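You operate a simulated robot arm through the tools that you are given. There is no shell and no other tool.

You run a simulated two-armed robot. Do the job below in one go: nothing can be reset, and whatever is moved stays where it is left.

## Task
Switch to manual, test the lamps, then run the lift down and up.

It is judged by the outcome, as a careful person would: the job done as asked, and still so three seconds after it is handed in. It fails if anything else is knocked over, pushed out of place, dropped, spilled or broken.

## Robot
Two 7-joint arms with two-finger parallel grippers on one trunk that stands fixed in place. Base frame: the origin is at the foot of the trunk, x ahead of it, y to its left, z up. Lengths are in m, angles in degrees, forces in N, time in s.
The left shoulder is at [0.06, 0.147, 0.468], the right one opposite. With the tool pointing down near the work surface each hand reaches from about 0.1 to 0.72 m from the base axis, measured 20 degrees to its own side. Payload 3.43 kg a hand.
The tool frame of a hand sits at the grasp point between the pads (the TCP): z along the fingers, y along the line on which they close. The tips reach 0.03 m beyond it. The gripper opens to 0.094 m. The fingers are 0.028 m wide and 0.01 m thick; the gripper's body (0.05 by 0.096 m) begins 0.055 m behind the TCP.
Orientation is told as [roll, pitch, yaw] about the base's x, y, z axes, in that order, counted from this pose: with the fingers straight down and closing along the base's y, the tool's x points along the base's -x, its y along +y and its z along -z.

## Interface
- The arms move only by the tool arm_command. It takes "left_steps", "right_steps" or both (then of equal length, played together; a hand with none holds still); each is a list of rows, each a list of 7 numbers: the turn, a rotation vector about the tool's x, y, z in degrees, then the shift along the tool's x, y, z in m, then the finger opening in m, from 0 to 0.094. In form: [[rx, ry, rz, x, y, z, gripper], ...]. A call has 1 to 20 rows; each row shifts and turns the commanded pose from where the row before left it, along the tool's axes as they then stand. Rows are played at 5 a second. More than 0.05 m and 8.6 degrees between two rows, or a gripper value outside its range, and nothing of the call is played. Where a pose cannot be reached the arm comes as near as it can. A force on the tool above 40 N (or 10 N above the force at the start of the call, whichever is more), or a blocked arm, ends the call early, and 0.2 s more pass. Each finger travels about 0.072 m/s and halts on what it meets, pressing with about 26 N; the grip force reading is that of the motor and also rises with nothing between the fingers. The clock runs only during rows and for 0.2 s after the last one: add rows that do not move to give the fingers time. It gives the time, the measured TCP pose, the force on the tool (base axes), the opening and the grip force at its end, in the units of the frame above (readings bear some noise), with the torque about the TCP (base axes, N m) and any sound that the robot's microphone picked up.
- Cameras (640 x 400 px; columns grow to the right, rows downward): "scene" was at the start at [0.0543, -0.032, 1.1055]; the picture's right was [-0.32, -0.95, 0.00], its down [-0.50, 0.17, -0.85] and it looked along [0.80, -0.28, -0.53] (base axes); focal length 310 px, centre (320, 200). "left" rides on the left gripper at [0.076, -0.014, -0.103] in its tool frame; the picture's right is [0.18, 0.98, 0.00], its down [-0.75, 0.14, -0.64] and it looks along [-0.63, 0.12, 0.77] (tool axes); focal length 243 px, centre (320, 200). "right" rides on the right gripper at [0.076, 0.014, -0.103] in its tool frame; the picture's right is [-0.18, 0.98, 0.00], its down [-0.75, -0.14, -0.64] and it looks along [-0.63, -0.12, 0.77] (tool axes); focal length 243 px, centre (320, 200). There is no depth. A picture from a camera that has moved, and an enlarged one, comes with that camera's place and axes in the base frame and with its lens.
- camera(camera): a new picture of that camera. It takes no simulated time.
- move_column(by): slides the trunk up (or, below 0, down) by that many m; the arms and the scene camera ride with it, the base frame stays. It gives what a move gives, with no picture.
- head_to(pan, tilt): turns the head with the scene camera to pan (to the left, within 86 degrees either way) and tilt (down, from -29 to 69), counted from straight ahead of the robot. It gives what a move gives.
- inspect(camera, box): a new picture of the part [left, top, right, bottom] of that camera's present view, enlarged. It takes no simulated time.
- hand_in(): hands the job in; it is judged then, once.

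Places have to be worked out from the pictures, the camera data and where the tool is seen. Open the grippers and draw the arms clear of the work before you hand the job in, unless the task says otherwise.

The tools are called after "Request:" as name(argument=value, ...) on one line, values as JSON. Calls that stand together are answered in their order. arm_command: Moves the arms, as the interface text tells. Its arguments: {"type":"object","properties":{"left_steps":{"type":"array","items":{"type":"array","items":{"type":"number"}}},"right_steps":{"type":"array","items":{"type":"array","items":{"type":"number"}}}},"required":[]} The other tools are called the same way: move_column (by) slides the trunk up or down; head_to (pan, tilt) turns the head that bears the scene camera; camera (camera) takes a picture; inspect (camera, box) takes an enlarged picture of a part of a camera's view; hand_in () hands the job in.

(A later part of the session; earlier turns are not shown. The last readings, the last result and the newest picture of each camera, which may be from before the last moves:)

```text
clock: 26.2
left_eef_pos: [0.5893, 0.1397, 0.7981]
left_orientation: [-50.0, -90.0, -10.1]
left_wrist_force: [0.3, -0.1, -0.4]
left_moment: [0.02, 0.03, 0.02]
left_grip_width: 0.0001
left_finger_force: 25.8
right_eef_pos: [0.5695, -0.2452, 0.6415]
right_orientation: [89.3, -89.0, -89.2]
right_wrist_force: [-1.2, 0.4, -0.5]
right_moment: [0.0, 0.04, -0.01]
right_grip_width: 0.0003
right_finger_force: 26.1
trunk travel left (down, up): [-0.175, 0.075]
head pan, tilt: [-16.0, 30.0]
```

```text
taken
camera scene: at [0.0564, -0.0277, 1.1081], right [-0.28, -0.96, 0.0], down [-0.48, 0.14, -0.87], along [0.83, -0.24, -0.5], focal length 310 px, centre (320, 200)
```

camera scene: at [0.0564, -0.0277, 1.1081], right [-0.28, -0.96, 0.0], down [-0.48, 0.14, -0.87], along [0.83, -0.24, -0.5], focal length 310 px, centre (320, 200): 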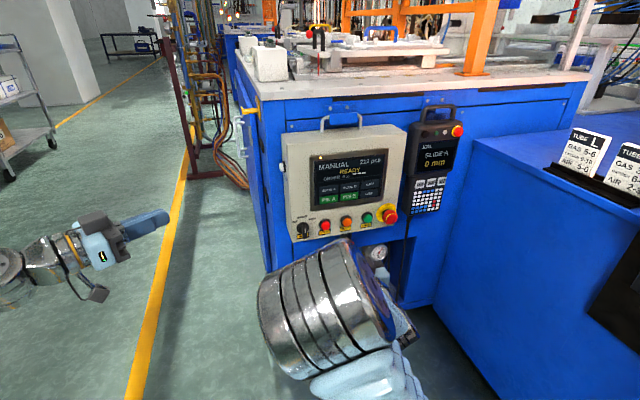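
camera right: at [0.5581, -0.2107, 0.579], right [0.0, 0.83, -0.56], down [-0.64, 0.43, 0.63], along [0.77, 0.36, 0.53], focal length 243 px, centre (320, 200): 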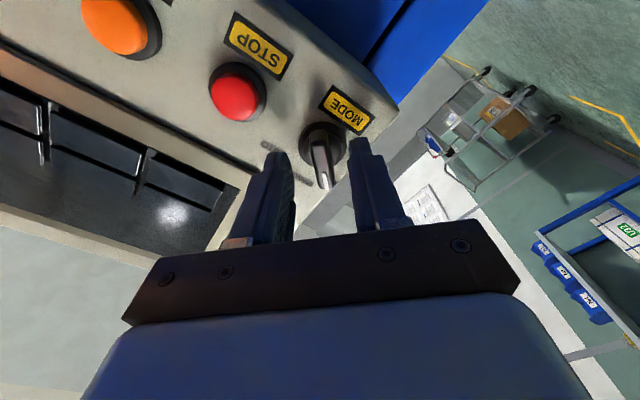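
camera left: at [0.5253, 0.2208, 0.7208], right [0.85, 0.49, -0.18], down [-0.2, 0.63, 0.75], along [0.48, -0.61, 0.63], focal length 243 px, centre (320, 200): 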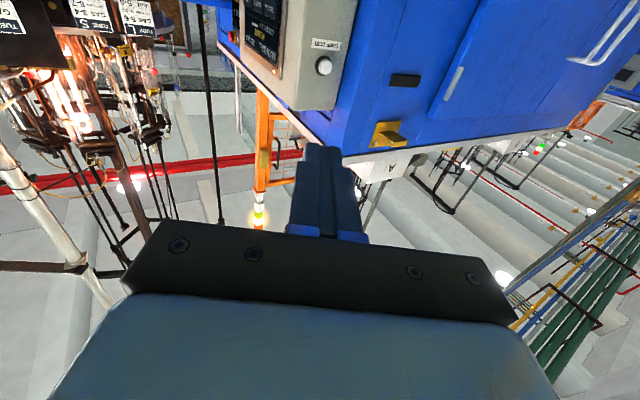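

The left hand points at the button squarely (yaw -60°). I approach to a few centimetres short of it.

Request:
arm_command(left_steps=[[0, 0, 0, 0, 0.005, 0.045, 0], [0, 0, 0, 0, 0.005, 0.045, 0], [0, 0, 0, 0, 0.005, 0.045, 0], [0, 0, 0, 0, 0.005, 0.04, 0], [0, 0, 0, 0, 0.005, 0.04, 0], [0, 0, 0, 0, 0.001, 0.03, 0], [0, 0, 0, 0, 0, 0, 0]])

Request:
camera(camera="left")

Request:
inspect(camera="scene", box=[210, 120, 330, 220])

```text
clock: 27.8
left_eef_pos: [0.6206, 0.0899, 0.7925]
left_orientation: [-74.5, -90.0, 14.4]
left_wrist_force: [-0.3, -0.7, 0.0]
left_moment: [0.03, 0.03, 0.01]
left_grip_width: 0.0
left_finger_force: 26.1
left hand out of reach, approached as far as the arm can: row 2, 3, 4, 5, 6
right_eef_pos: [0.5692, -0.2441, 0.6418]
right_orientation: [89.5, -88.9, -89.3]
right_wrist_force: [0.9, -0.9, 0.6]
right_moment: [-0.01, -0.02, -0.03]
right_grip_width: 0.0
right_finger_force: 25.7
trunk travel left (down, up): [-0.175, 0.075]
head pan, tilt: [-16.0, 30.0]
```

```text
taken
camera left: at [0.5585, 0.1706, 0.717], right [0.85, 0.49, -0.18], down [-0.2, 0.63, 0.75], along [0.49, -0.61, 0.63], focal length 243 px, centre (320, 200)
```

left: 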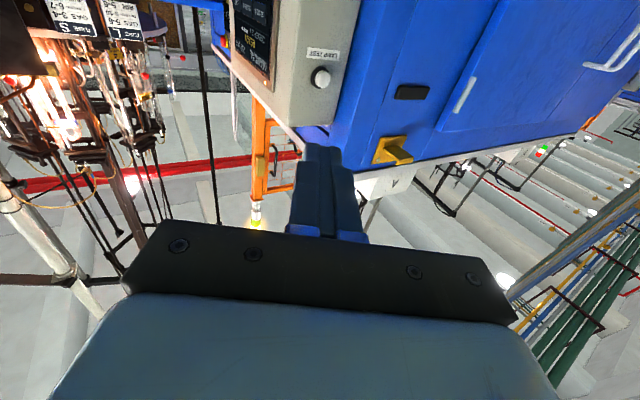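

```text
4.00 times, centred on (270, 170) of scene
camera zoom: at [0.0564, -0.0277, 1.1081], right [-0.28, -0.96, 0.0], down [-0.48, 0.14, -0.87], along [0.83, -0.24, -0.5], focal length 1241 px, centre (520, 320)
```

zoom: 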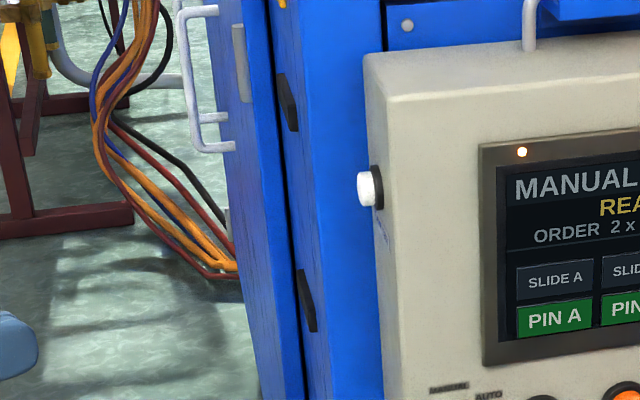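

The left arm runs out of reach at (0.62, 0.09), well short. I back the left hand away, raise the trunk 0.075, and will use the right hand instead, pressing the button with the side of its closed fingers.

Request:
arm_command(left_steps=[[0, 0, 0, 0, -0.01, -0.045, 0], [0, 0, 0, 0, -0.01, -0.045, 0], [0, 0, 0, 0, -0.006, -0.045, 0], [0, 0, 0, 0, 0, -0.045, 0], [0, 0, 0, 0, 0, -0.045, 0], [0, 0, 0, 0, 0, -0.04, 0], [0, 0, 0, 0, 0, -0.04, 0], [0, 0, 0, 0, 0, 0, 0]])

Request:
move_column(by=0.075)

Request:
camera(camera="scene")

```text
clock: 29.6
left_eef_pos: [0.4483, 0.3428, 0.7942]
left_orientation: [-165.1, -90.0, 105.0]
left_wrist_force: [-0.2, -0.2, -1.0]
left_moment: [0.04, -0.02, -0.01]
left_grip_width: 0.0
left_finger_force: 25.9
right_eef_pos: [0.5699, -0.2443, 0.6413]
right_orientation: [89.4, -89.0, -89.3]
right_wrist_force: [0.0, 0.4, -0.3]
right_moment: [0.02, 0.02, -0.04]
right_grip_width: 0.0
right_finger_force: 25.8
trunk travel left (down, up): [-0.175, 0.075]
head pan, tilt: [-16.0, 30.0]
```

```text
clock: 30.7
left_eef_pos: [0.4481, 0.3418, 0.8696]
left_orientation: [-107.7, -90.0, 47.6]
left_wrist_force: [-0.4, 0.3, -0.8]
left_moment: [0.02, 0.0, -0.01]
left_grip_width: 0.0001
left_finger_force: 26.3
right_eef_pos: [0.5698, -0.2445, 0.7174]
right_orientation: [89.0, -88.9, -89.1]
right_wrist_force: [-0.1, -0.2, 0.8]
right_moment: [0.02, 0.0, 0.0]
right_grip_width: 0.0
right_finger_force: 25.8
trunk travel left (down, up): [-0.25, 0.0]
head pan, tilt: [-16.0, 30.0]
```

```text
taken
camera scene: at [0.0564, -0.0276, 1.1831], right [-0.28, -0.96, 0.0], down [-0.48, 0.14, -0.87], along [0.83, -0.24, -0.5], focal length 310 px, centre (320, 200)
```

scene: 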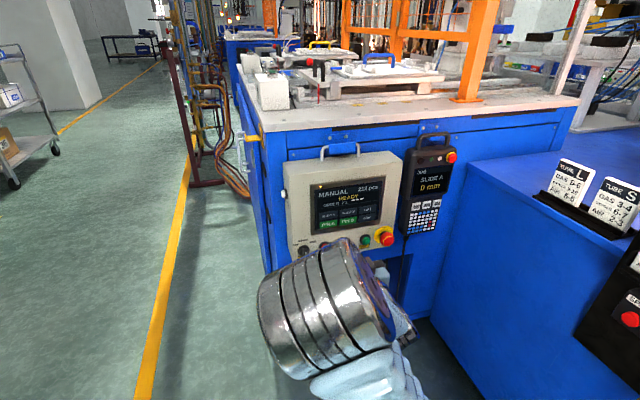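

Trunk is up; the right hand is at (0.570, -0.245, 0.717). I move it left and up to y ≈ -0.08, z ≈ 0.799, still in front of the panel, then check.

Request:
arm_command(right_steps=[[0, 0, 0, -0.0205, 0.041, 0, 0], [0, 0, 0, -0.0205, 0.041, 0, 0], [0, 0, 0, -0.0205, 0.041, 0, 0], [0, 0, 0, -0.0205, 0.041, 0, 0], [0, 0, 0, 0, 0, 0.04, 0], [0, 0, 0, 0, 0, 0.03, 0], [0, 0, 0, 0, 0, 0, 0]])

Request:
camera(camera="right")

Request:
camera(camera="scene")

```text
clock: 32.3
left_eef_pos: [0.4489, 0.3414, 0.869]
left_orientation: [-108.6, -90.0, 48.6]
left_wrist_force: [0.5, -0.5, -0.2]
left_moment: [0.02, 0.0, 0.02]
left_grip_width: 0.0001
left_finger_force: 25.7
right_eef_pos: [0.6391, -0.0811, 0.8002]
right_orientation: [88.9, -89.0, -88.8]
right_wrist_force: [0.3, -0.2, -0.2]
right_moment: [-0.02, -0.03, 0.0]
right_grip_width: 0.0
right_finger_force: 25.7
trunk travel left (down, up): [-0.25, 0.0]
head pan, tilt: [-16.0, 30.0]
```

```text
taken
camera right: at [0.5359, -0.066, 0.725], right [0.0, 0.98, 0.2], down [-0.64, -0.15, 0.75], along [0.77, -0.13, 0.63], focal length 243 px, centre (320, 200)
```

right: 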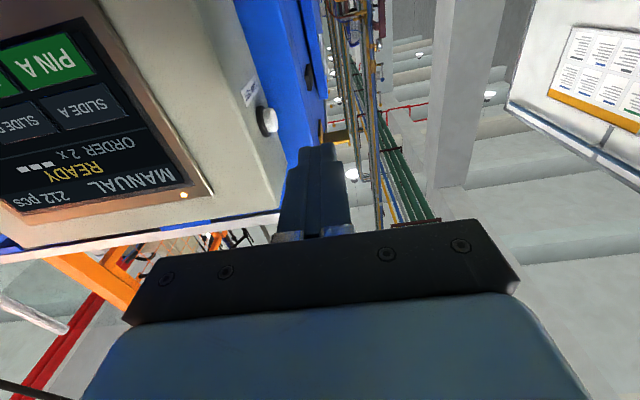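

```text
taken
camera scene: at [0.0564, -0.0276, 1.1831], right [-0.28, -0.96, 0.0], down [-0.48, 0.14, -0.87], along [0.83, -0.24, -0.5], focal length 310 px, centre (320, 200)
```

scene: 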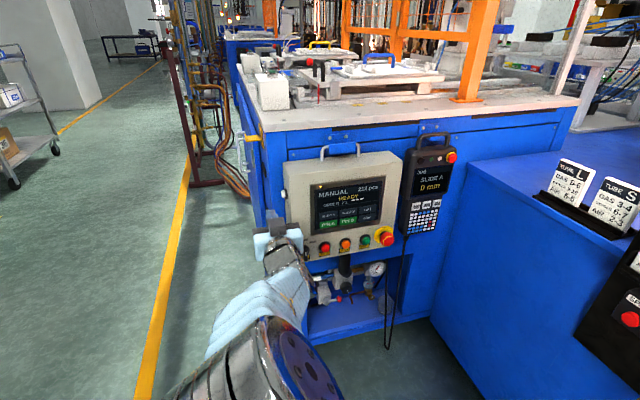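

The button is confirmed at (0.752, -0.13, 0.80) just right-ahead of the fingers. I move forward so the finger side stands beside it.

Request:
arm_command(right_steps=[[0, 0, 0, 0, 0, 0.03, 0], [0, 0, 0, 0, 0, 0.03, 0], [0, 0, 0, 0, 0, 0.02, 0], [0, 0, 0, 0, 0, 0.014, 0], [0, 0, 0, 0, 0, 0, 0]])

Request:
camera(camera="right")

Request:
inspect(camera="scene", box=[230, 160, 330, 260])

```text
clock: 33.5
left_eef_pos: [0.4485, 0.3424, 0.8686]
left_orientation: [-113.8, -90.0, 53.7]
left_wrist_force: [0.4, 0.0, -0.4]
left_moment: [0.0, -0.02, 0.03]
left_grip_width: 0.0003
left_finger_force: 25.9
right_eef_pos: [0.733, -0.0824, 0.8021]
right_orientation: [87.4, -89.0, -87.3]
right_wrist_force: [-0.3, 0.5, -0.7]
right_moment: [0.0, -0.01, 0.01]
right_grip_width: 0.0
right_finger_force: 26.2
trunk travel left (down, up): [-0.25, 0.0]
head pan, tilt: [-16.0, 30.0]
```

```text
taken
camera right: at [0.6308, -0.0672, 0.7269], right [0.0, 0.98, 0.2], down [-0.64, -0.15, 0.75], along [0.77, -0.13, 0.63], focal length 243 px, centre (320, 200)
```

right: 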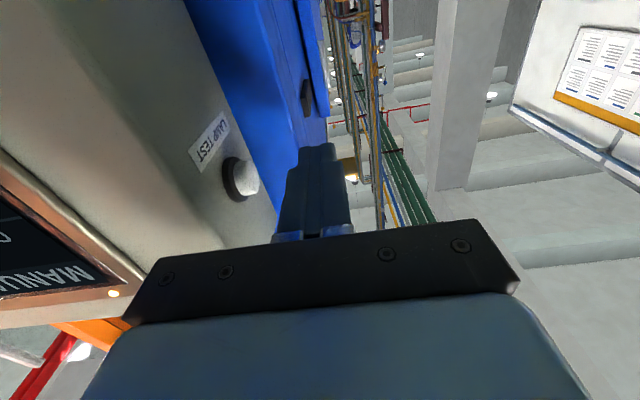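

```text
4.00 times, centred on (280, 210) of scene
camera zoom: at [0.0565, -0.0276, 1.1831], right [-0.28, -0.96, 0.0], down [-0.48, 0.14, -0.87], along [0.83, -0.24, -0.5], focal length 1241 px, centre (480, 160)
```

zoom: 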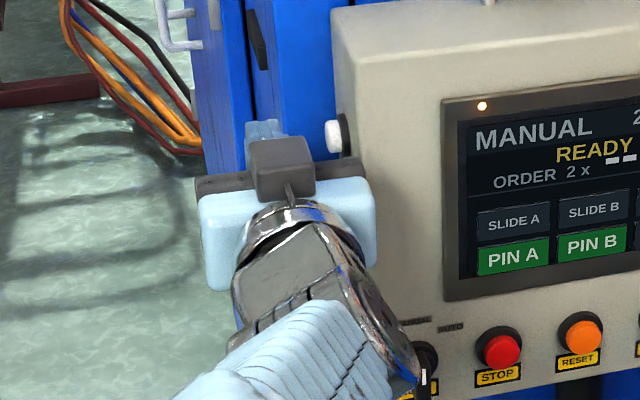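

The finger's right side is about 33 mm from the white cap. I close in and press gently in 2 mm steps.

Request:
arm_command(right_steps=[[0, 0, 0, 0, -0.014, 0, 0], [0, 0, 0, 0, -0.013, 0, 0], [0, 0, 0, 0, -0.002, 0, 0], [0, 0, 0, 0, -0.002, 0, 0], [0, 0, 0, 0, -0.002, 0, 0], [0, 0, 0, 0, 0, 0, 0]])

Request:
inspect(camera="scene", box=[270, 140, 410, 260])

Request:
camera(camera="right")

```text
clock: 34.9
left_eef_pos: [0.4489, 0.342, 0.87]
left_orientation: [-145.9, -90.0, 85.8]
left_wrist_force: [-0.4, -0.2, -0.1]
left_moment: [-0.03, -0.02, -0.02]
left_grip_width: 0.0
left_finger_force: 26.1
right_eef_pos: [0.733, -0.1146, 0.7998]
right_orientation: [90.3, -89.0, -90.3]
right_wrist_force: [0.8, 1.2, 1.0]
right_moment: [-0.01, -0.03, 0.05]
right_grip_width: 0.0
right_finger_force: 25.9
trunk travel left (down, up): [-0.25, 0.0]
head pan, tilt: [-16.0, 30.0]
```

```text
3.33 times, centred on (340, 200) of scene
camera zoom: at [0.0563, -0.0274, 1.1832], right [-0.28, -0.96, 0.0], down [-0.48, 0.14, -0.87], along [0.83, -0.24, -0.5], focal length 1034 px, centre (253, 200)
```

zoom: 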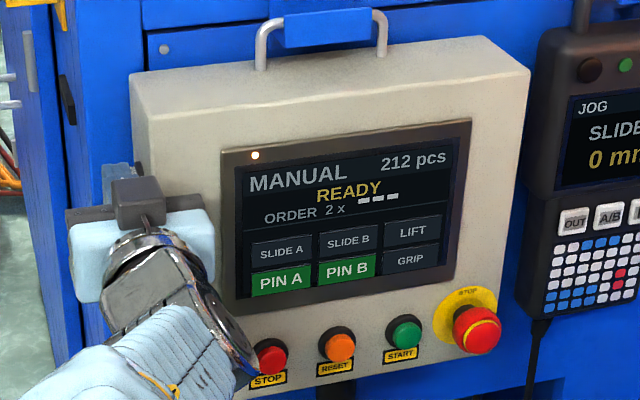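

```text
taken
camera right: at [0.6309, -0.1003, 0.7251], right [0.0, 0.98, 0.2], down [-0.64, -0.15, 0.75], along [0.77, -0.13, 0.63], focal length 243 px, centre (320, 200)
```

right: 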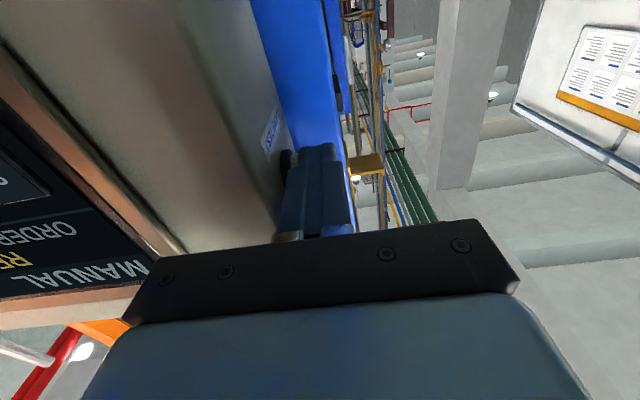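

Just touching (about 1 N). I press further in 1.5 mm steps and hold briefly while watching the lamps.

Request:
arm_command(right_steps=[[0, 0, 0, 0, -0.0015, 0, 0], [0, 0, 0, 0, -0.0015, 0, 0], [0, 0, 0, 0, -0.0015, 0, 0], [0, 0, 0, 0, 0, 0, 0]])

Request:
inspect(camera="scene", box=[270, 140, 410, 260])

```text
clock: 35.9
left_eef_pos: [0.4478, 0.3419, 0.8685]
left_orientation: [-142.0, -90.0, 82.0]
left_wrist_force: [0.1, -0.1, 0.2]
left_moment: [0.01, 0.0, 0.03]
left_grip_width: 0.0
left_finger_force: 26.2
right_eef_pos: [0.7339, -0.1185, 0.8005]
right_orientation: [89.6, -89.0, -89.6]
right_wrist_force: [1.3, 6.7, 1.3]
right_moment: [0.02, -0.04, 0.13]
right_grip_width: 0.0
right_finger_force: 26.0
trunk travel left (down, up): [-0.25, 0.0]
head pan, tilt: [-16.0, 30.0]
heard: click
```

```text
3.33 times, centred on (340, 200) of scene
camera zoom: at [0.0564, -0.027, 1.1832], right [-0.28, -0.96, 0.0], down [-0.48, 0.14, -0.87], along [0.83, -0.24, -0.5], focal length 1034 px, centre (253, 200)
```

zoom: 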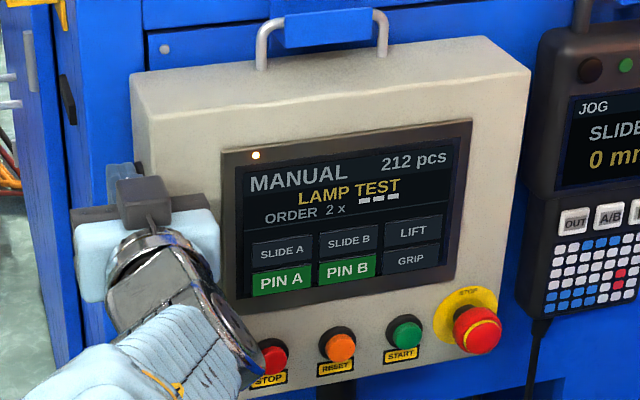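

A click, and the screen shows LAMP TEST. I hold it about a second to let the test run, then look at the lamps.

Request:
arm_command(right_steps=[[0, 0, 0, 0, -0.0005, 0, 0], [0, 0, 0, 0, 0, 0, 0], [0, 0, 0, 0, 0, 0, 0], [0, 0, 0, 0, 0, 0, 0], [0, 0, 0, 0, 0, 0, 0], [0, 0, 0, 0, 0, 0, 0]])

Request:
camera(camera="scene")

Request:
inspect(camera="scene", box=[270, 140, 410, 260])

```text
clock: 37.3
left_eef_pos: [0.4475, 0.3427, 0.8687]
left_orientation: [-146.3, -89.8, 86.1]
left_wrist_force: [-0.5, 0.5, 0.3]
left_moment: [-0.02, -0.04, 0.01]
left_grip_width: 0.0
left_finger_force: 26.3
right_eef_pos: [0.7341, -0.1183, 0.8008]
right_orientation: [89.4, -89.0, -89.3]
right_wrist_force: [0.4, 10.9, 0.0]
right_moment: [-0.02, -0.02, 0.19]
right_grip_width: 0.0001
right_finger_force: 26.2
trunk travel left (down, up): [-0.25, 0.0]
head pan, tilt: [-16.0, 30.0]
```

```text
taken
camera scene: at [0.0564, -0.0267, 1.1832], right [-0.28, -0.96, 0.0], down [-0.48, 0.14, -0.87], along [0.83, -0.24, -0.5], focal length 310 px, centre (320, 200)
```

scene: 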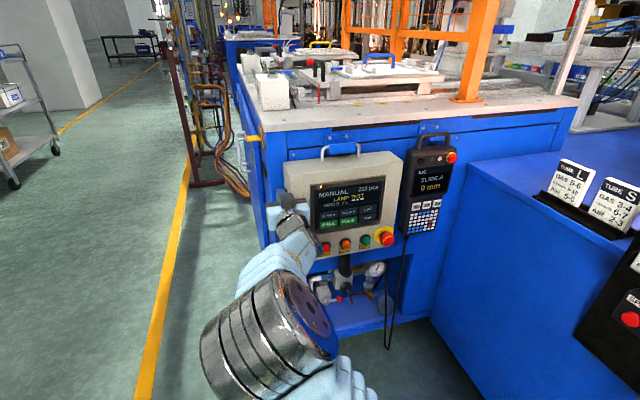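

```text
3.33 times, centred on (340, 200) of scene
camera zoom: at [0.0564, -0.0267, 1.1832], right [-0.28, -0.96, 0.0], down [-0.48, 0.14, -0.87], along [0.83, -0.24, -0.5], focal length 1034 px, centre (253, 200)
```

zoom: 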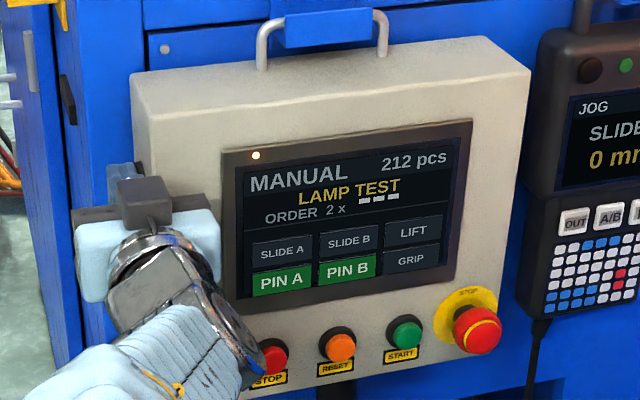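

LAMP TEST still shows. While holding I tilt the head up to see whether a signal tower is lit.

Request:
head_to(pan=-16, tilt=5)

Request:
camera(camera="scene")

```text
clock: 38.2
left_eef_pos: [0.4491, 0.3428, 0.87]
left_orientation: [-144.9, -89.9, 84.9]
left_wrist_force: [0.6, 0.3, -0.5]
left_moment: [-0.01, 0.0, 0.03]
left_grip_width: 0.0001
left_finger_force: 26.3
right_eef_pos: [0.7335, -0.1191, 0.7993]
right_orientation: [89.3, -89.0, -89.3]
right_wrist_force: [0.6, 12.0, 0.3]
right_moment: [0.04, 0.0, 0.19]
right_grip_width: 0.0
right_finger_force: 25.8
trunk travel left (down, up): [-0.25, 0.0]
head pan, tilt: [-16.0, 5.0]
```

```text
taken
camera scene: at [0.0578, -0.027, 1.2235], right [-0.28, -0.96, 0.0], down [-0.08, 0.02, -1.0], along [0.96, -0.27, -0.09], focal length 310 px, centre (320, 200)
```

scene: 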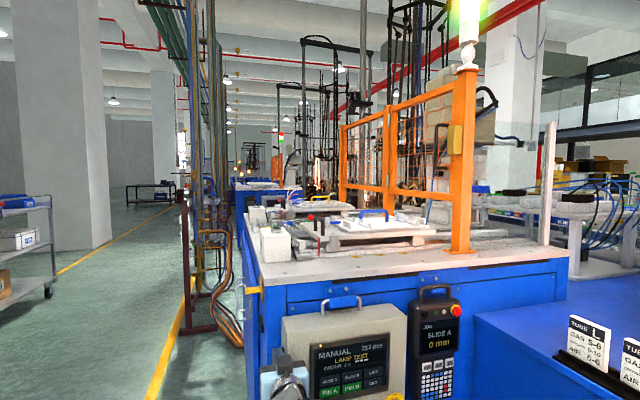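

A tower on the orange post is lit. I tilt up to see all its lamps.

Request:
head_to(pan=-30, tilt=-20)

Request:
camera(camera="scene")

```text
clock: 39.1
left_eef_pos: [0.4481, 0.3432, 0.8691]
left_orientation: [-143.8, -89.9, 83.7]
left_wrist_force: [-0.1, 0.6, -0.2]
left_moment: [0.0, -0.02, 0.03]
left_grip_width: 0.0
left_finger_force: 26.0
right_eef_pos: [0.7334, -0.1186, 0.8001]
right_orientation: [89.5, -89.0, -89.5]
right_wrist_force: [-0.2, 12.2, 0.2]
right_moment: [0.02, 0.0, 0.25]
right_grip_width: 0.0
right_finger_force: 26.2
trunk travel left (down, up): [-0.25, 0.0]
head pan, tilt: [-30.0, -20.0]
```

```text
taken
camera scene: at [0.0354, -0.0396, 1.2607], right [-0.5, -0.87, 0.0], down [0.3, -0.17, -0.94], along [0.81, -0.47, 0.34], focal length 310 px, centre (320, 200)
```

scene: 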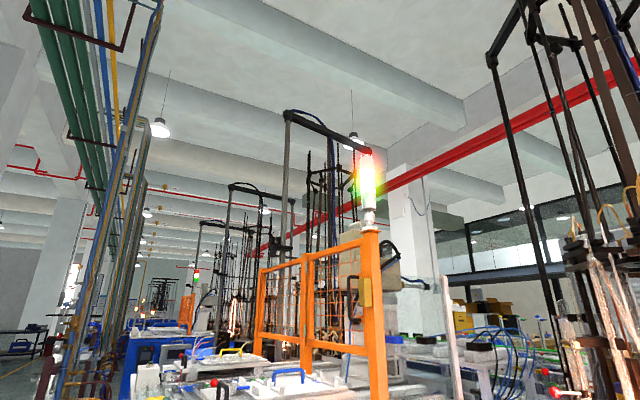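

All tower colours (red, amber, green) are lit, so the lamp test is done. I release the button sideways, withdraw, and turn the head back.

Request:
arm_command(right_steps=[[0, 0, 0, 0, 0.01, 0, 0], [0, 0, 0, 0, 0.025, 0, 0], [0, 0, 0, 0, 0, -0.04, 0], [0, 0, 0, 0, 0, -0.04, 0], [0, 0, 0, 0, 0, -0.04, 0], [0, 0, 0, 0, 0, -0.03, 0], [0, 0, 0, 0, 0, 0, 0]])

Request:
head_to(pan=-16, tilt=25)

Request:
camera(camera="scene")

Request:
inspect(camera="scene", box=[270, 160, 430, 280])

```text
clock: 40.7
left_eef_pos: [0.4488, 0.3416, 0.8692]
left_orientation: [-149.7, -90.1, 89.5]
left_wrist_force: [0.4, 0.2, 0.6]
left_moment: [-0.01, -0.01, 0.01]
left_grip_width: 0.0
left_finger_force: 26.1
right_eef_pos: [0.5836, -0.0848, 0.8014]
right_orientation: [90.0, -89.0, -90.0]
right_wrist_force: [-0.3, -0.1, 0.1]
right_moment: [0.0, 0.05, -0.02]
right_grip_width: 0.0002
right_finger_force: 25.8
trunk travel left (down, up): [-0.25, 0.0]
head pan, tilt: [-30.0, -20.0]
```

```text
clock: 41.8
left_eef_pos: [0.447, 0.3421, 0.8695]
left_orientation: [-130.5, -90.0, 70.4]
left_wrist_force: [-0.3, -0.5, -0.1]
left_moment: [-0.03, 0.02, -0.04]
left_grip_width: 0.0
left_finger_force: 26.2
right_eef_pos: [0.5842, -0.0844, 0.8023]
right_orientation: [89.5, -89.0, -89.4]
right_wrist_force: [0.6, -0.7, -0.1]
right_moment: [-0.01, 0.02, -0.02]
right_grip_width: 0.0
right_finger_force: 26.3
trunk travel left (down, up): [-0.25, 0.0]
head pan, tilt: [-16.0, 25.0]
```

```text
taken
camera scene: at [0.058, -0.0281, 1.1912], right [-0.28, -0.96, 0.0], down [-0.41, 0.12, -0.91], along [0.87, -0.25, -0.42], focal length 310 px, centre (320, 200)
```

scene: 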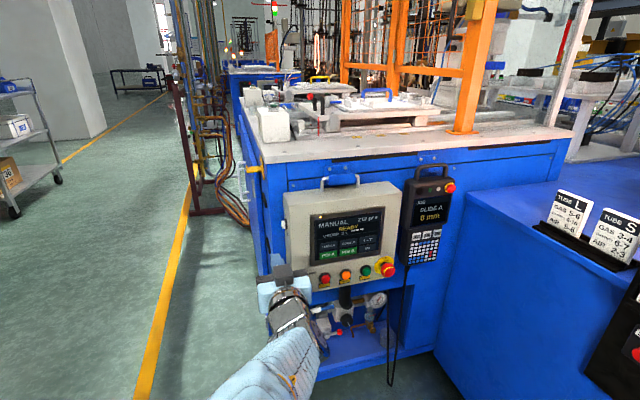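

```text
3.33 times, centred on (350, 220) of scene
camera zoom: at [0.058, -0.0281, 1.1912], right [-0.28, -0.96, 0.0], down [-0.41, 0.12, -0.91], along [0.87, -0.25, -0.42], focal length 1034 px, centre (220, 133)
```

zoom: 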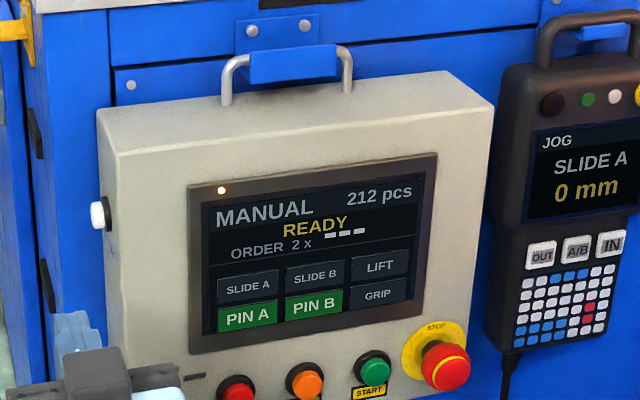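

The screen is back to MANUAL / READY. I computed LIFT at about (0.705, -0.347, 0.743); I move the right hand in front of it and roll the closed fingers 90° so the tip is narrow vertically.

Request:
arm_command(right_steps=[[0, 0, 0, 0.01, -0.0437, 0, 0], [0, 0, 0, 0.01, -0.0437, 0, 0], [0, 0, 0, 0.01, -0.0437, 0, 0], [0, 0, 0, 0.01, -0.0437, 0, 0], [0, 0, 0, 0.01, -0.0437, 0, 0], [0, 0, 0, 0.01, -0.0437, 0, 0], [0, 0, 8.2, 0, 0, 0, 0], [0, 0, 8.2, 0, 0, 0, 0], [0, 0, 8.2, 0, 0, 0, 0], [0, 0, 8.2, 0, 0, 0, 0], [0, 0, 8.2, 0, 0, 0, 0], [0, 0, 8.2, 0, 0, 0, 0], [0, 0, 8.2, 0, 0, 0, 0], [0, 0, 8.2, 0, 0, 0, 0], [0, 0, 8.2, 0, 0, 0, 0], [0, 0, 8.2, 0, 0, 0, 0], [0, 0, 7, 0, 0, 0, 0], [0, 0, 0, 0, 0, 0, 0]])

Request:
camera(camera="right")

Request:
camera(camera="scene")

```text
clock: 45.6
left_eef_pos: [0.4495, 0.343, 0.8694]
left_orientation: [-117.0, -90.0, 56.8]
left_wrist_force: [-0.4, -0.5, -0.8]
left_moment: [-0.03, 0.02, -0.01]
left_grip_width: 0.0
left_finger_force: 26.0
right_eef_pos: [0.5847, -0.3092, 0.7476]
right_orientation: [90.0, 0.1, -89.9]
right_wrist_force: [0.8, 0.3, 0.4]
right_moment: [0.0, 0.01, 0.03]
right_grip_width: 0.0001
right_finger_force: 25.9
right hand out of reach, approached as far as the arm can: row 6
trunk travel left (down, up): [-0.25, 0.0]
head pan, tilt: [-16.0, 25.0]
```

```text
taken
camera right: at [0.4819, -0.2329, 0.7625], right [0.0, -0.19, 0.98], down [-0.64, -0.75, -0.14], along [0.77, -0.63, -0.12], focal length 243 px, centre (320, 200)
```

right: 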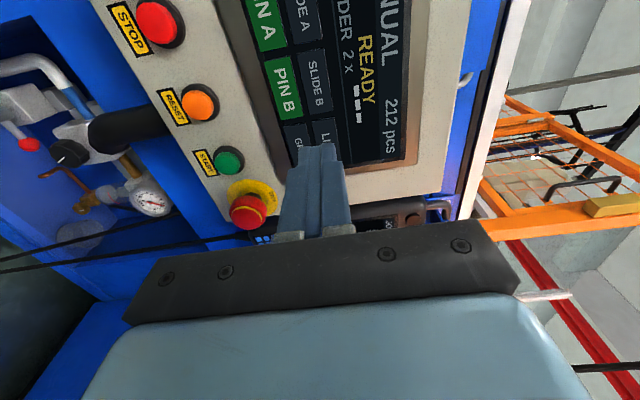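

```text
taken
camera scene: at [0.058, -0.0281, 1.1911], right [-0.28, -0.96, 0.0], down [-0.41, 0.12, -0.91], along [0.87, -0.25, -0.42], focal length 310 px, centre (320, 200)
```

scene: 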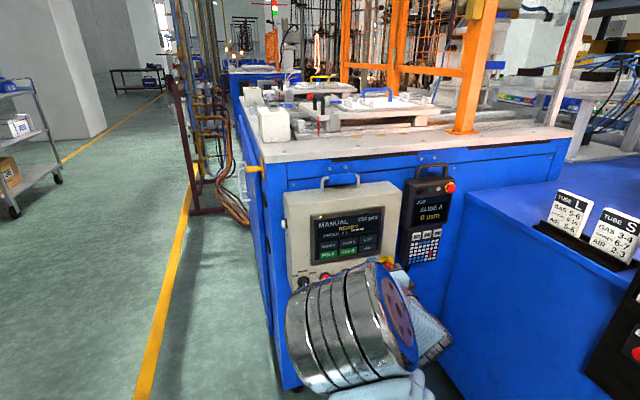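

Rolled 90°, at (0.585, -0.309, 0.748), with keys readable. I shift right 38 mm and down 5 mm, and forward to about 3 cm before the screen.

Request:
arm_command(right_steps=[[0, 0, 0, -0.019, -0.0023, 0.02, 0], [0, 0, 0, -0.019, -0.0023, 0.02, 0], [0, 0, 0, 0, 0, 0.02, 0], [0, 0, 0, 0, 0, 0, 0]])

Request:
camera(camera="right")

Request:
inspect(camera="scene", box=[290, 190, 420, 280])

```text
clock: 46.6
left_eef_pos: [0.4479, 0.3418, 0.8692]
left_orientation: [-146.1, -90.0, 86.0]
left_wrist_force: [-0.2, 0.2, -0.8]
left_moment: [0.0, 0.0, -0.02]
left_grip_width: 0.0
left_finger_force: 26.4
right_eef_pos: [0.605, -0.3066, 0.7526]
right_orientation: [90.0, -0.1, -90.1]
right_wrist_force: [-0.6, -0.4, 0.3]
right_moment: [0.0, 0.01, -0.02]
right_grip_width: 0.0
right_finger_force: 26.1
right hand out of reach, approached as far as the arm can: row 1, 2, 3
trunk travel left (down, up): [-0.25, 0.0]
head pan, tilt: [-16.0, 25.0]
```

```text
taken
camera right: at [0.5019, -0.2307, 0.7678], right [0.0, -0.18, 0.98], down [-0.64, -0.75, -0.14], along [0.77, -0.63, -0.12], focal length 243 px, centre (320, 200)
```

right: 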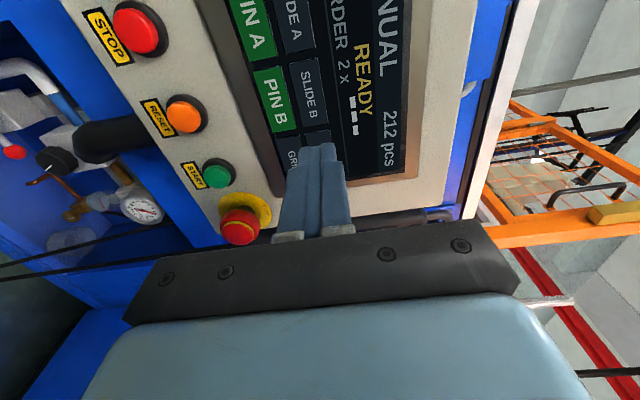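

```text
4.44 times, centred on (355, 235) of scene
camera zoom: at [0.0579, -0.0282, 1.1911], right [-0.28, -0.96, 0.0], down [-0.41, 0.12, -0.91], along [0.87, -0.25, -0.42], focal length 1379 px, centre (164, 44)
```

zoom: 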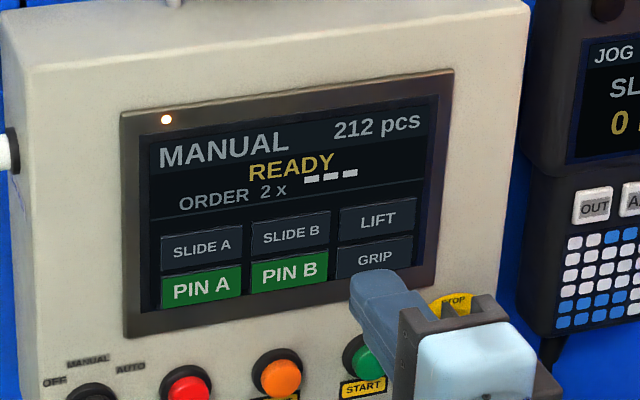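

The arm hits a limit moving right with the hand dead straight. I back off a little, yaw the hand about 20° to the right (in line with the arm), and try again.

Request:
arm_command(right_steps=[[0, 0, 0, 0, 0, -0.03, 0], [0, -7, 0, 0, 0, 0, 0], [0, -7, 0, 0, 0, 0, 0], [0, -6, 0, 0, 0, 0, 0], [0, 0, 0, -0.02, 0, 0, 0], [0, 0, 0, -0.02, 0, 0, 0], [0, 0, 0, 0, 0, 0, 0]])

Request:
camera(camera="right")

```text
clock: 48.2
left_eef_pos: [0.4482, 0.3422, 0.8695]
left_orientation: [-118.6, -90.0, 58.5]
left_wrist_force: [0.1, 0.6, -0.7]
left_moment: [-0.02, 0.02, 0.03]
left_grip_width: 0.0001
left_finger_force: 26.2
right_eef_pos: [0.5616, -0.3434, 0.7541]
right_orientation: [90.0, 0.0, -110.0]
right_wrist_force: [0.6, -0.6, -0.2]
right_moment: [0.02, 0.04, -0.01]
right_grip_width: 0.0
right_finger_force: 26.3
trunk travel left (down, up): [-0.25, 0.0]
head pan, tilt: [-16.0, 25.0]
```

```text
taken
camera right: at [0.49, -0.2386, 0.7677], right [-0.06, -0.17, 0.98], down [-0.86, -0.49, -0.14], along [0.5, -0.86, -0.12], focal length 243 px, centre (320, 200)
```

right: 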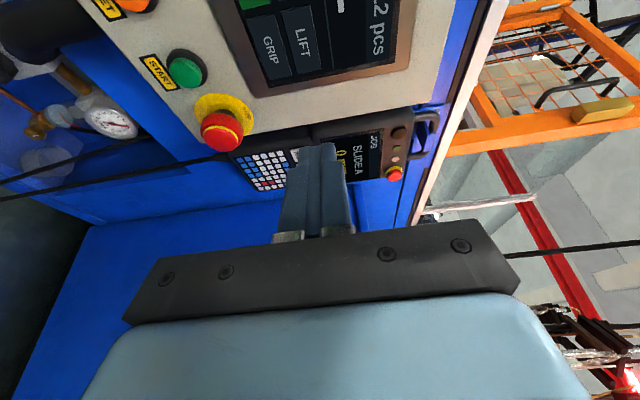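

Now it reaches (0.562, -0.343, 0.754) with 20° yaw. I zoom in to pin down the LIFT key's height before approaching.

Request:
inspect(camera="right", box=[220, 0, 380, 100])

Request:
inspect(camera="scene", box=[310, 205, 400, 275])

```text
4.00 times, centred on (300, 50) of right
camera zoom: at [0.49, -0.2386, 0.7677], right [-0.06, -0.17, 0.98], down [-0.86, -0.49, -0.14], along [0.5, -0.86, -0.12], focal length 970 px, centre (400, 800)
```

zoom: 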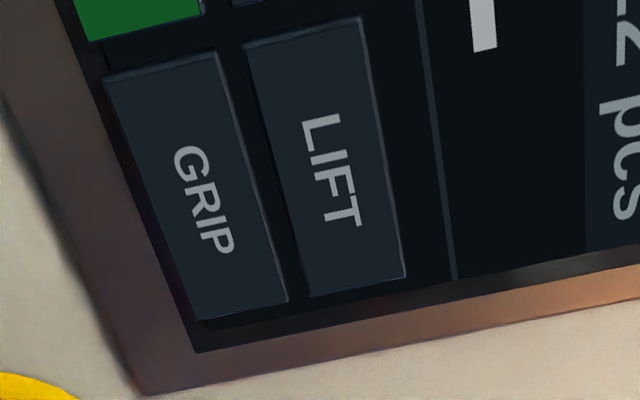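

```text
5.71 times, centred on (355, 240) of scene
camera zoom: at [0.058, -0.0282, 1.1911], right [-0.28, -0.96, 0.0], down [-0.41, 0.12, -0.91], along [0.87, -0.25, -0.42], focal length 1773 px, centre (120, -29)
```

zoom: 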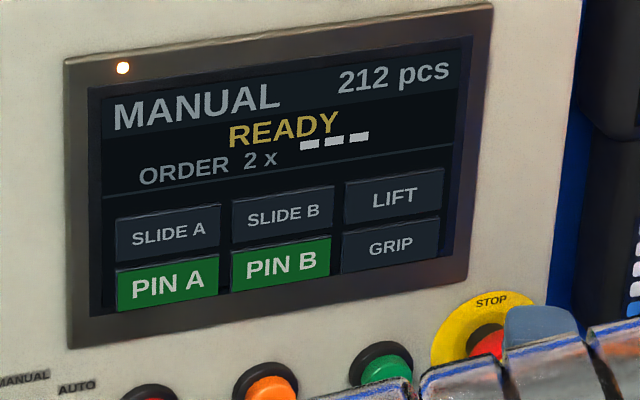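

Both views put LIFT's centre at y ≈ -0.345, z ≈ 0.746 with GRIP 28 mm below. I approach to about 3 cm short of the key.

Request:
arm_command(right_steps=[[0, 0, 0, 0.0045, -0.004, 0.0195, 0], [0, 0, 0, 0.0045, -0.004, 0.0195, 0], [0, 0, 0, 0.0065, 0, 0.0195, 0], [0, 0, 0, 0.0065, 0, 0.0185, 0], [0, 0, 0, 0, 0, 0, 0]])

Request:
camera(camera="right")

Request:
inspect(camera="scene", box=[310, 205, 400, 275])

```text
clock: 49.4
left_eef_pos: [0.4478, 0.3413, 0.8695]
left_orientation: [-124.3, -90.0, 64.4]
left_wrist_force: [-0.3, -0.6, -0.1]
left_moment: [-0.01, 0.03, 0.02]
left_grip_width: 0.0
left_finger_force: 26.6
right_eef_pos: [0.6283, -0.3503, 0.7465]
right_orientation: [90.0, 0.0, -110.0]
right_wrist_force: [-0.3, 0.9, 0.7]
right_moment: [0.02, 0.03, 0.01]
right_grip_width: 0.0
right_finger_force: 26.0
right hand out of reach, approached as far as the arm can: row 4
trunk travel left (down, up): [-0.25, 0.0]
head pan, tilt: [-16.0, 25.0]
```

```text
taken
camera right: at [0.5591, -0.2436, 0.7612], right [-0.06, -0.17, 0.98], down [-0.86, -0.49, -0.14], along [0.5, -0.86, -0.12], focal length 243 px, centre (320, 200)
```

right: 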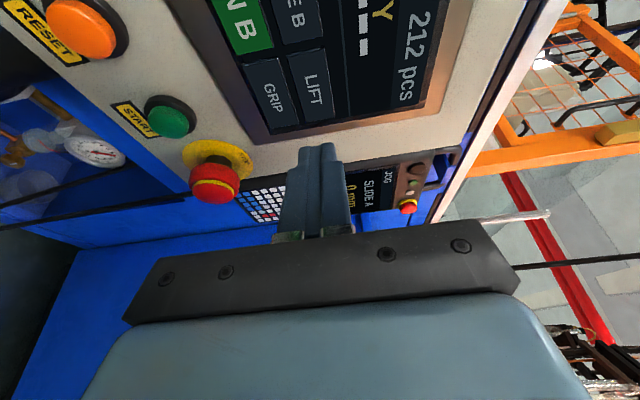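

```text
5.71 times, centred on (355, 240) of scene
camera zoom: at [0.058, -0.0282, 1.1911], right [-0.28, -0.96, 0.0], down [-0.41, 0.12, -0.91], along [0.87, -0.25, -0.42], focal length 1773 px, centre (120, -29)
```

zoom: 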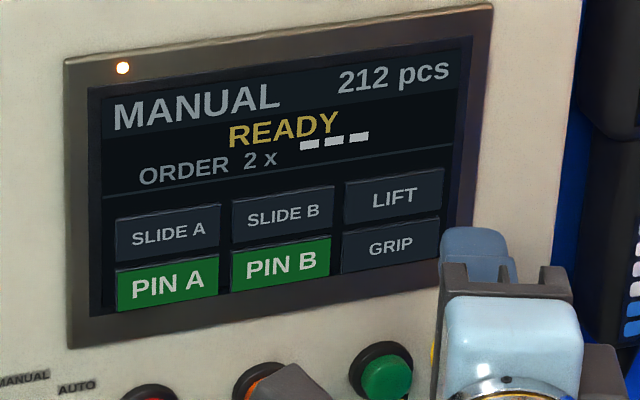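

The arm stops again at x ≈ 0.63. A different trunk height may free the joints, so I back off clear and lower the trunk by 0.075, then raise the hand back.

Request:
arm_command(right_steps=[[0, 0, 0, 0, 0, -0.04, 0], [0, 0, 0, 0, 0, -0.04, 0], [0, 0, 0, 0, 0.02, 0, 0], [0, 0, 0, 0, 0.02, 0, 0]])

Request:
move_column(by=-0.075)

Request:
camera(camera="scene")

```text
clock: 50.4
left_eef_pos: [0.4482, 0.3418, 0.8697]
left_orientation: [-100.1, -90.0, 39.9]
left_wrist_force: [0.7, 0.8, 0.2]
left_moment: [0.0, -0.01, 0.02]
left_grip_width: 0.0001
left_finger_force: 25.7
right_eef_pos: [0.5526, -0.3221, 0.7872]
right_orientation: [89.9, 0.0, -110.0]
right_wrist_force: [-0.3, 0.3, 0.1]
right_moment: [0.02, -0.01, -0.01]
right_grip_width: 0.0001
right_finger_force: 26.0
trunk travel left (down, up): [-0.25, 0.0]
head pan, tilt: [-16.0, 25.0]
```

```text
clock: 51.5
left_eef_pos: [0.4478, 0.3428, 0.7955]
left_orientation: [-158.2, -90.0, 98.2]
left_wrist_force: [1.6, 0.0, 0.2]
left_moment: [0.03, -0.05, 0.01]
left_grip_width: 0.0
left_finger_force: 26.1
right_eef_pos: [0.5537, -0.3237, 0.7113]
right_orientation: [90.0, 0.0, -110.1]
right_wrist_force: [0.0, -0.7, -0.1]
right_moment: [0.01, -0.01, 0.0]
right_grip_width: 0.0
right_finger_force: 25.9
trunk travel left (down, up): [-0.175, 0.075]
head pan, tilt: [-16.0, 25.0]
```

```text
taken
camera scene: at [0.058, -0.0281, 1.1162], right [-0.28, -0.96, 0.0], down [-0.41, 0.12, -0.91], along [0.87, -0.25, -0.42], focal length 310 px, centre (320, 200)
```

scene: 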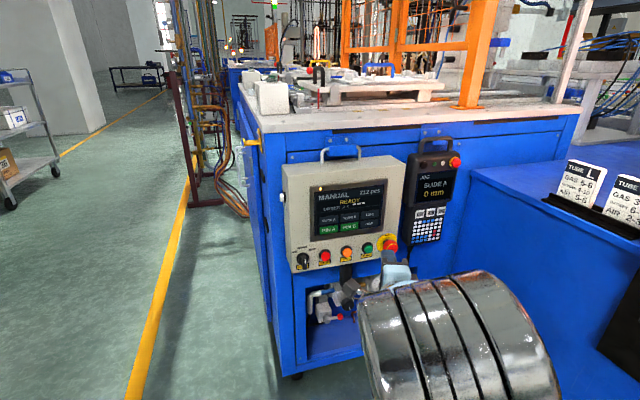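

Trunk is lowered. I raise the hand to key height and step forward again.

Request:
arm_command(right_steps=[[0, 0, 0, -0.003, 0.018, 0.01, 0], [0, 0, 0, -0.003, 0.017, 0.01, 0], [0, 0, 0, -0.0027, 0, 0.016, 0], [0, 0, 0, 0, 0, 0.016, 0], [0, 0, 0, 0.0073, 0, 0.02, 0], [0, 0, 0, 0.0073, 0, 0.02, 0], [0, 0, 0, 0, 0, 0, 0]])

Request:
camera(camera="right")

Request:
inspect(camera="scene", box=[300, 170, 410, 260])

```text
clock: 53.1
left_eef_pos: [0.4486, 0.3418, 0.7937]
left_orientation: [-125.4, -90.0, 65.3]
left_wrist_force: [0.2, 0.2, 0.7]
left_moment: [0.0, 0.0, -0.01]
left_grip_width: 0.0001
left_finger_force: 26.4
right_eef_pos: [0.6422, -0.3476, 0.7473]
right_orientation: [89.9, 0.0, -110.0]
right_wrist_force: [0.7, -0.2, -0.5]
right_moment: [-0.06, 0.0, 0.04]
right_grip_width: 0.0
right_finger_force: 26.1
trunk travel left (down, up): [-0.175, 0.075]
head pan, tilt: [-16.0, 25.0]
```

```text
taken
camera right: at [0.5716, -0.2423, 0.7614], right [-0.06, -0.17, 0.98], down [-0.86, -0.49, -0.14], along [0.5, -0.86, -0.12], focal length 243 px, centre (320, 200)
```

right: 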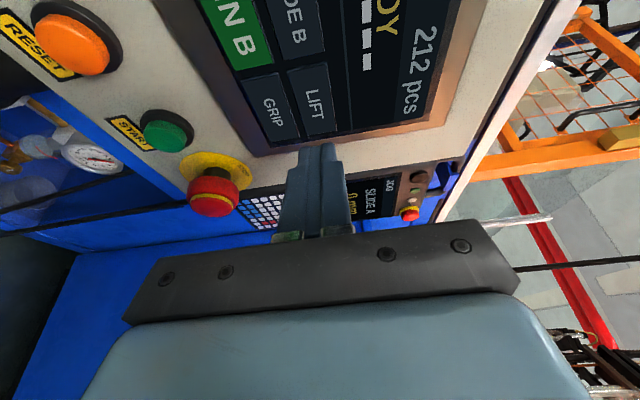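

```text
4.44 times, centred on (355, 215) of scene
camera zoom: at [0.058, -0.0281, 1.1161], right [-0.28, -0.96, 0.0], down [-0.41, 0.12, -0.91], along [0.87, -0.25, -0.42], focal length 1379 px, centre (164, 133)
```

zoom: 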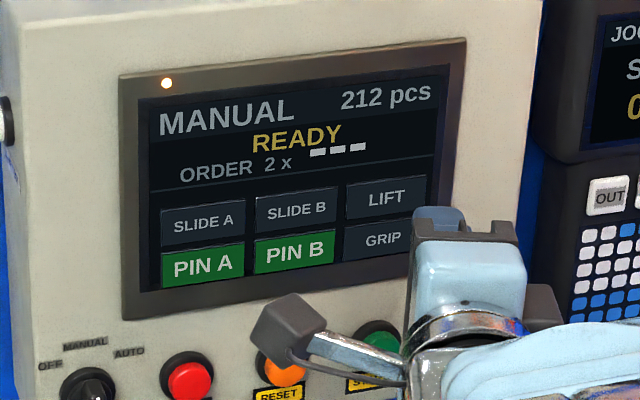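

It reaches now: the leading tip corner is about 3 cm from the LIFT key. I close to near contact.

Request:
arm_command(right_steps=[[0, 0, 0, 0.0034, -0.001, 0.0094, 0], [0, 0, 0, 0.0034, -0.001, 0.0094, 0], [0, 0, 0, 0.0014, 0, 0.0038, 0], [0, 0, 0, 0, 0, 0, 0]])

Request:
camera(camera="right")

Request:
inspect(camera="scene", box=[300, 170, 410, 260])

```text
clock: 54.1
left_eef_pos: [0.4474, 0.3428, 0.7944]
left_orientation: [-114.4, -90.1, 54.5]
left_wrist_force: [-0.4, -0.2, -0.1]
left_moment: [0.01, -0.02, 0.02]
left_grip_width: 0.0001
left_finger_force: 26.1
right_eef_pos: [0.6648, -0.3483, 0.7449]
right_orientation: [89.9, 0.0, -110.0]
right_wrist_force: [0.2, 0.5, 0.7]
right_moment: [0.02, -0.03, 0.0]
right_grip_width: 0.0
right_finger_force: 26.3
trunk travel left (down, up): [-0.175, 0.075]
head pan, tilt: [-16.0, 25.0]
```

```text
taken
camera right: at [0.5959, -0.2428, 0.7591], right [-0.06, -0.17, 0.98], down [-0.86, -0.49, -0.14], along [0.5, -0.86, -0.12], focal length 243 px, centre (320, 200)
```

right: 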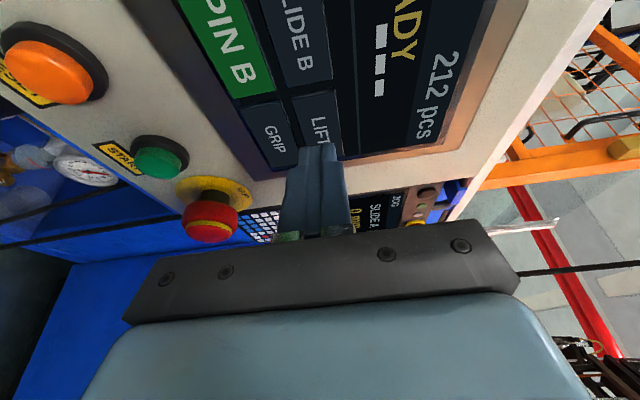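

```text
4.44 times, centred on (355, 215) of scene
camera zoom: at [0.058, -0.0281, 1.1161], right [-0.28, -0.96, 0.0], down [-0.41, 0.12, -0.91], along [0.87, -0.25, -0.42], focal length 1379 px, centre (164, 133)
```

zoom: 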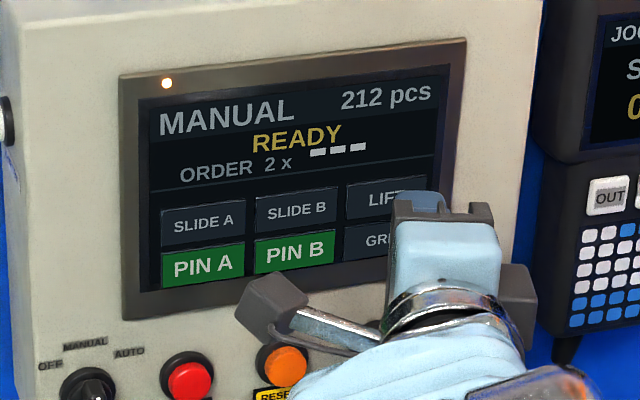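

The tip lines up over LIFT without touching GRIP. I press in 1.5 mm steps.

Request:
arm_command(right_steps=[[0, 0, 0, 0.0005, 0, 0.0014, 0], [0, 0, 0, 0.0005, 0, 0.0014, 0], [0, 0, 0, 0.0005, 0, 0.0014, 0], [0, 0, 0, 0.0005, 0, 0.0014, 0]])

Request:
inspect(camera="scene", box=[300, 170, 410, 260])

```text
clock: 55.1
left_eef_pos: [0.4471, 0.3414, 0.7947]
left_orientation: [139.6, -90.0, 160.3]
left_wrist_force: [-0.6, -0.7, 0.5]
left_moment: [-0.02, 0.02, 0.01]
left_grip_width: 0.0001
left_finger_force: 26.3
right_eef_pos: [0.671, -0.3485, 0.7449]
right_orientation: [89.9, 0.1, -110.1]
right_wrist_force: [-21.1, 5.9, -4.6]
right_moment: [0.1, 0.2, 0.25]
right_grip_width: 0.0
right_finger_force: 26.0
trunk travel left (down, up): [-0.175, 0.075]
head pan, tilt: [-16.0, 25.0]
heard: click
```

```text
4.44 times, centred on (355, 215) of scene
camera zoom: at [0.0567, -0.0279, 1.1161], right [-0.28, -0.96, 0.0], down [-0.41, 0.12, -0.91], along [0.87, -0.25, -0.42], focal length 1379 px, centre (164, 133)
```

zoom: 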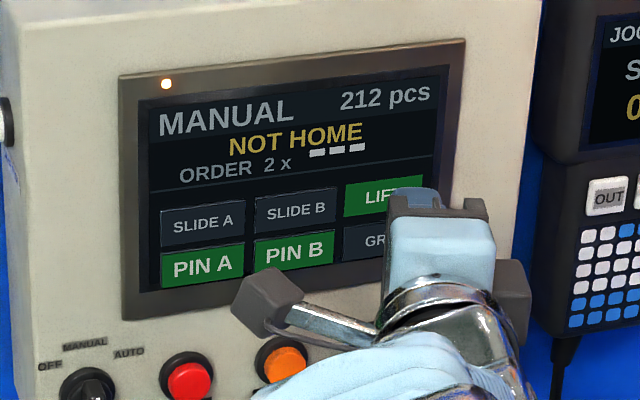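

A click: LIFT turned green and the status says NOT HOME, so the lift is moving. I release the key and wait for it to finish its travel.

Request:
arm_command(right_steps=[[0, 0, 0, -0.0034, 0, -0.0094, 0], [0, 0, 0, -0.0068, 0, -0.0188, 0], [0, 0, 0, 0, 0, 0, 0], [0, 0, 0, 0, 0, 0, 0], [0, 0, 0, 0, 0, 0, 0], [0, 0, 0, 0, 0, 0, 0]])

Request:
inspect(camera="scene", box=[300, 170, 410, 260])

Request:
inspect(camera="scene", box=[240, 0, 600, 140])

```text
clock: 56.5
left_eef_pos: [0.4483, 0.3414, 0.794]
left_orientation: [-122.6, -90.0, 62.6]
left_wrist_force: [0.7, 0.0, 0.2]
left_moment: [0.03, 0.04, 0.04]
left_grip_width: 0.0
left_finger_force: 26.2
right_eef_pos: [0.6422, -0.3485, 0.7445]
right_orientation: [90.1, 0.0, -110.0]
right_wrist_force: [0.2, -0.5, 1.3]
right_moment: [0.01, -0.01, 0.04]
right_grip_width: 0.0002
right_finger_force: 26.2
trunk travel left (down, up): [-0.175, 0.075]
head pan, tilt: [-16.0, 25.0]
```

```text
4.44 times, centred on (355, 215) of scene
camera zoom: at [0.058, -0.0281, 1.1161], right [-0.28, -0.96, 0.0], down [-0.41, 0.12, -0.91], along [0.87, -0.25, -0.42], focal length 1379 px, centre (164, 133)
```

zoom: 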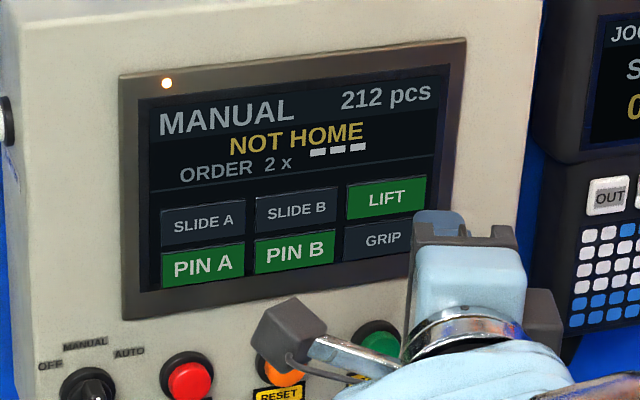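

```text
1.78 times, centred on (420, 70) of scene
camera zoom: at [0.058, -0.0281, 1.1161], right [-0.28, -0.96, 0.0], down [-0.41, 0.12, -0.91], along [0.87, -0.25, -0.42], focal length 552 px, centre (142, 431)
```

zoom: 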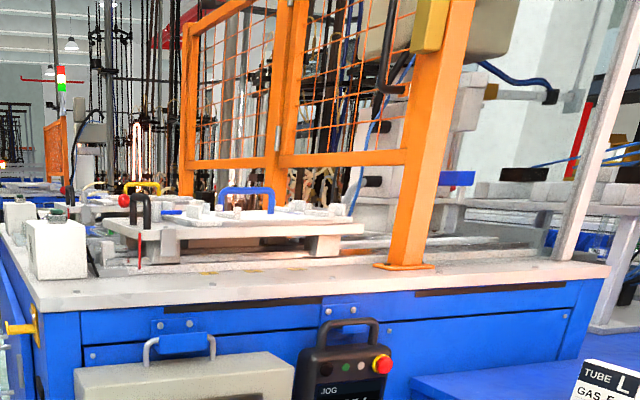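

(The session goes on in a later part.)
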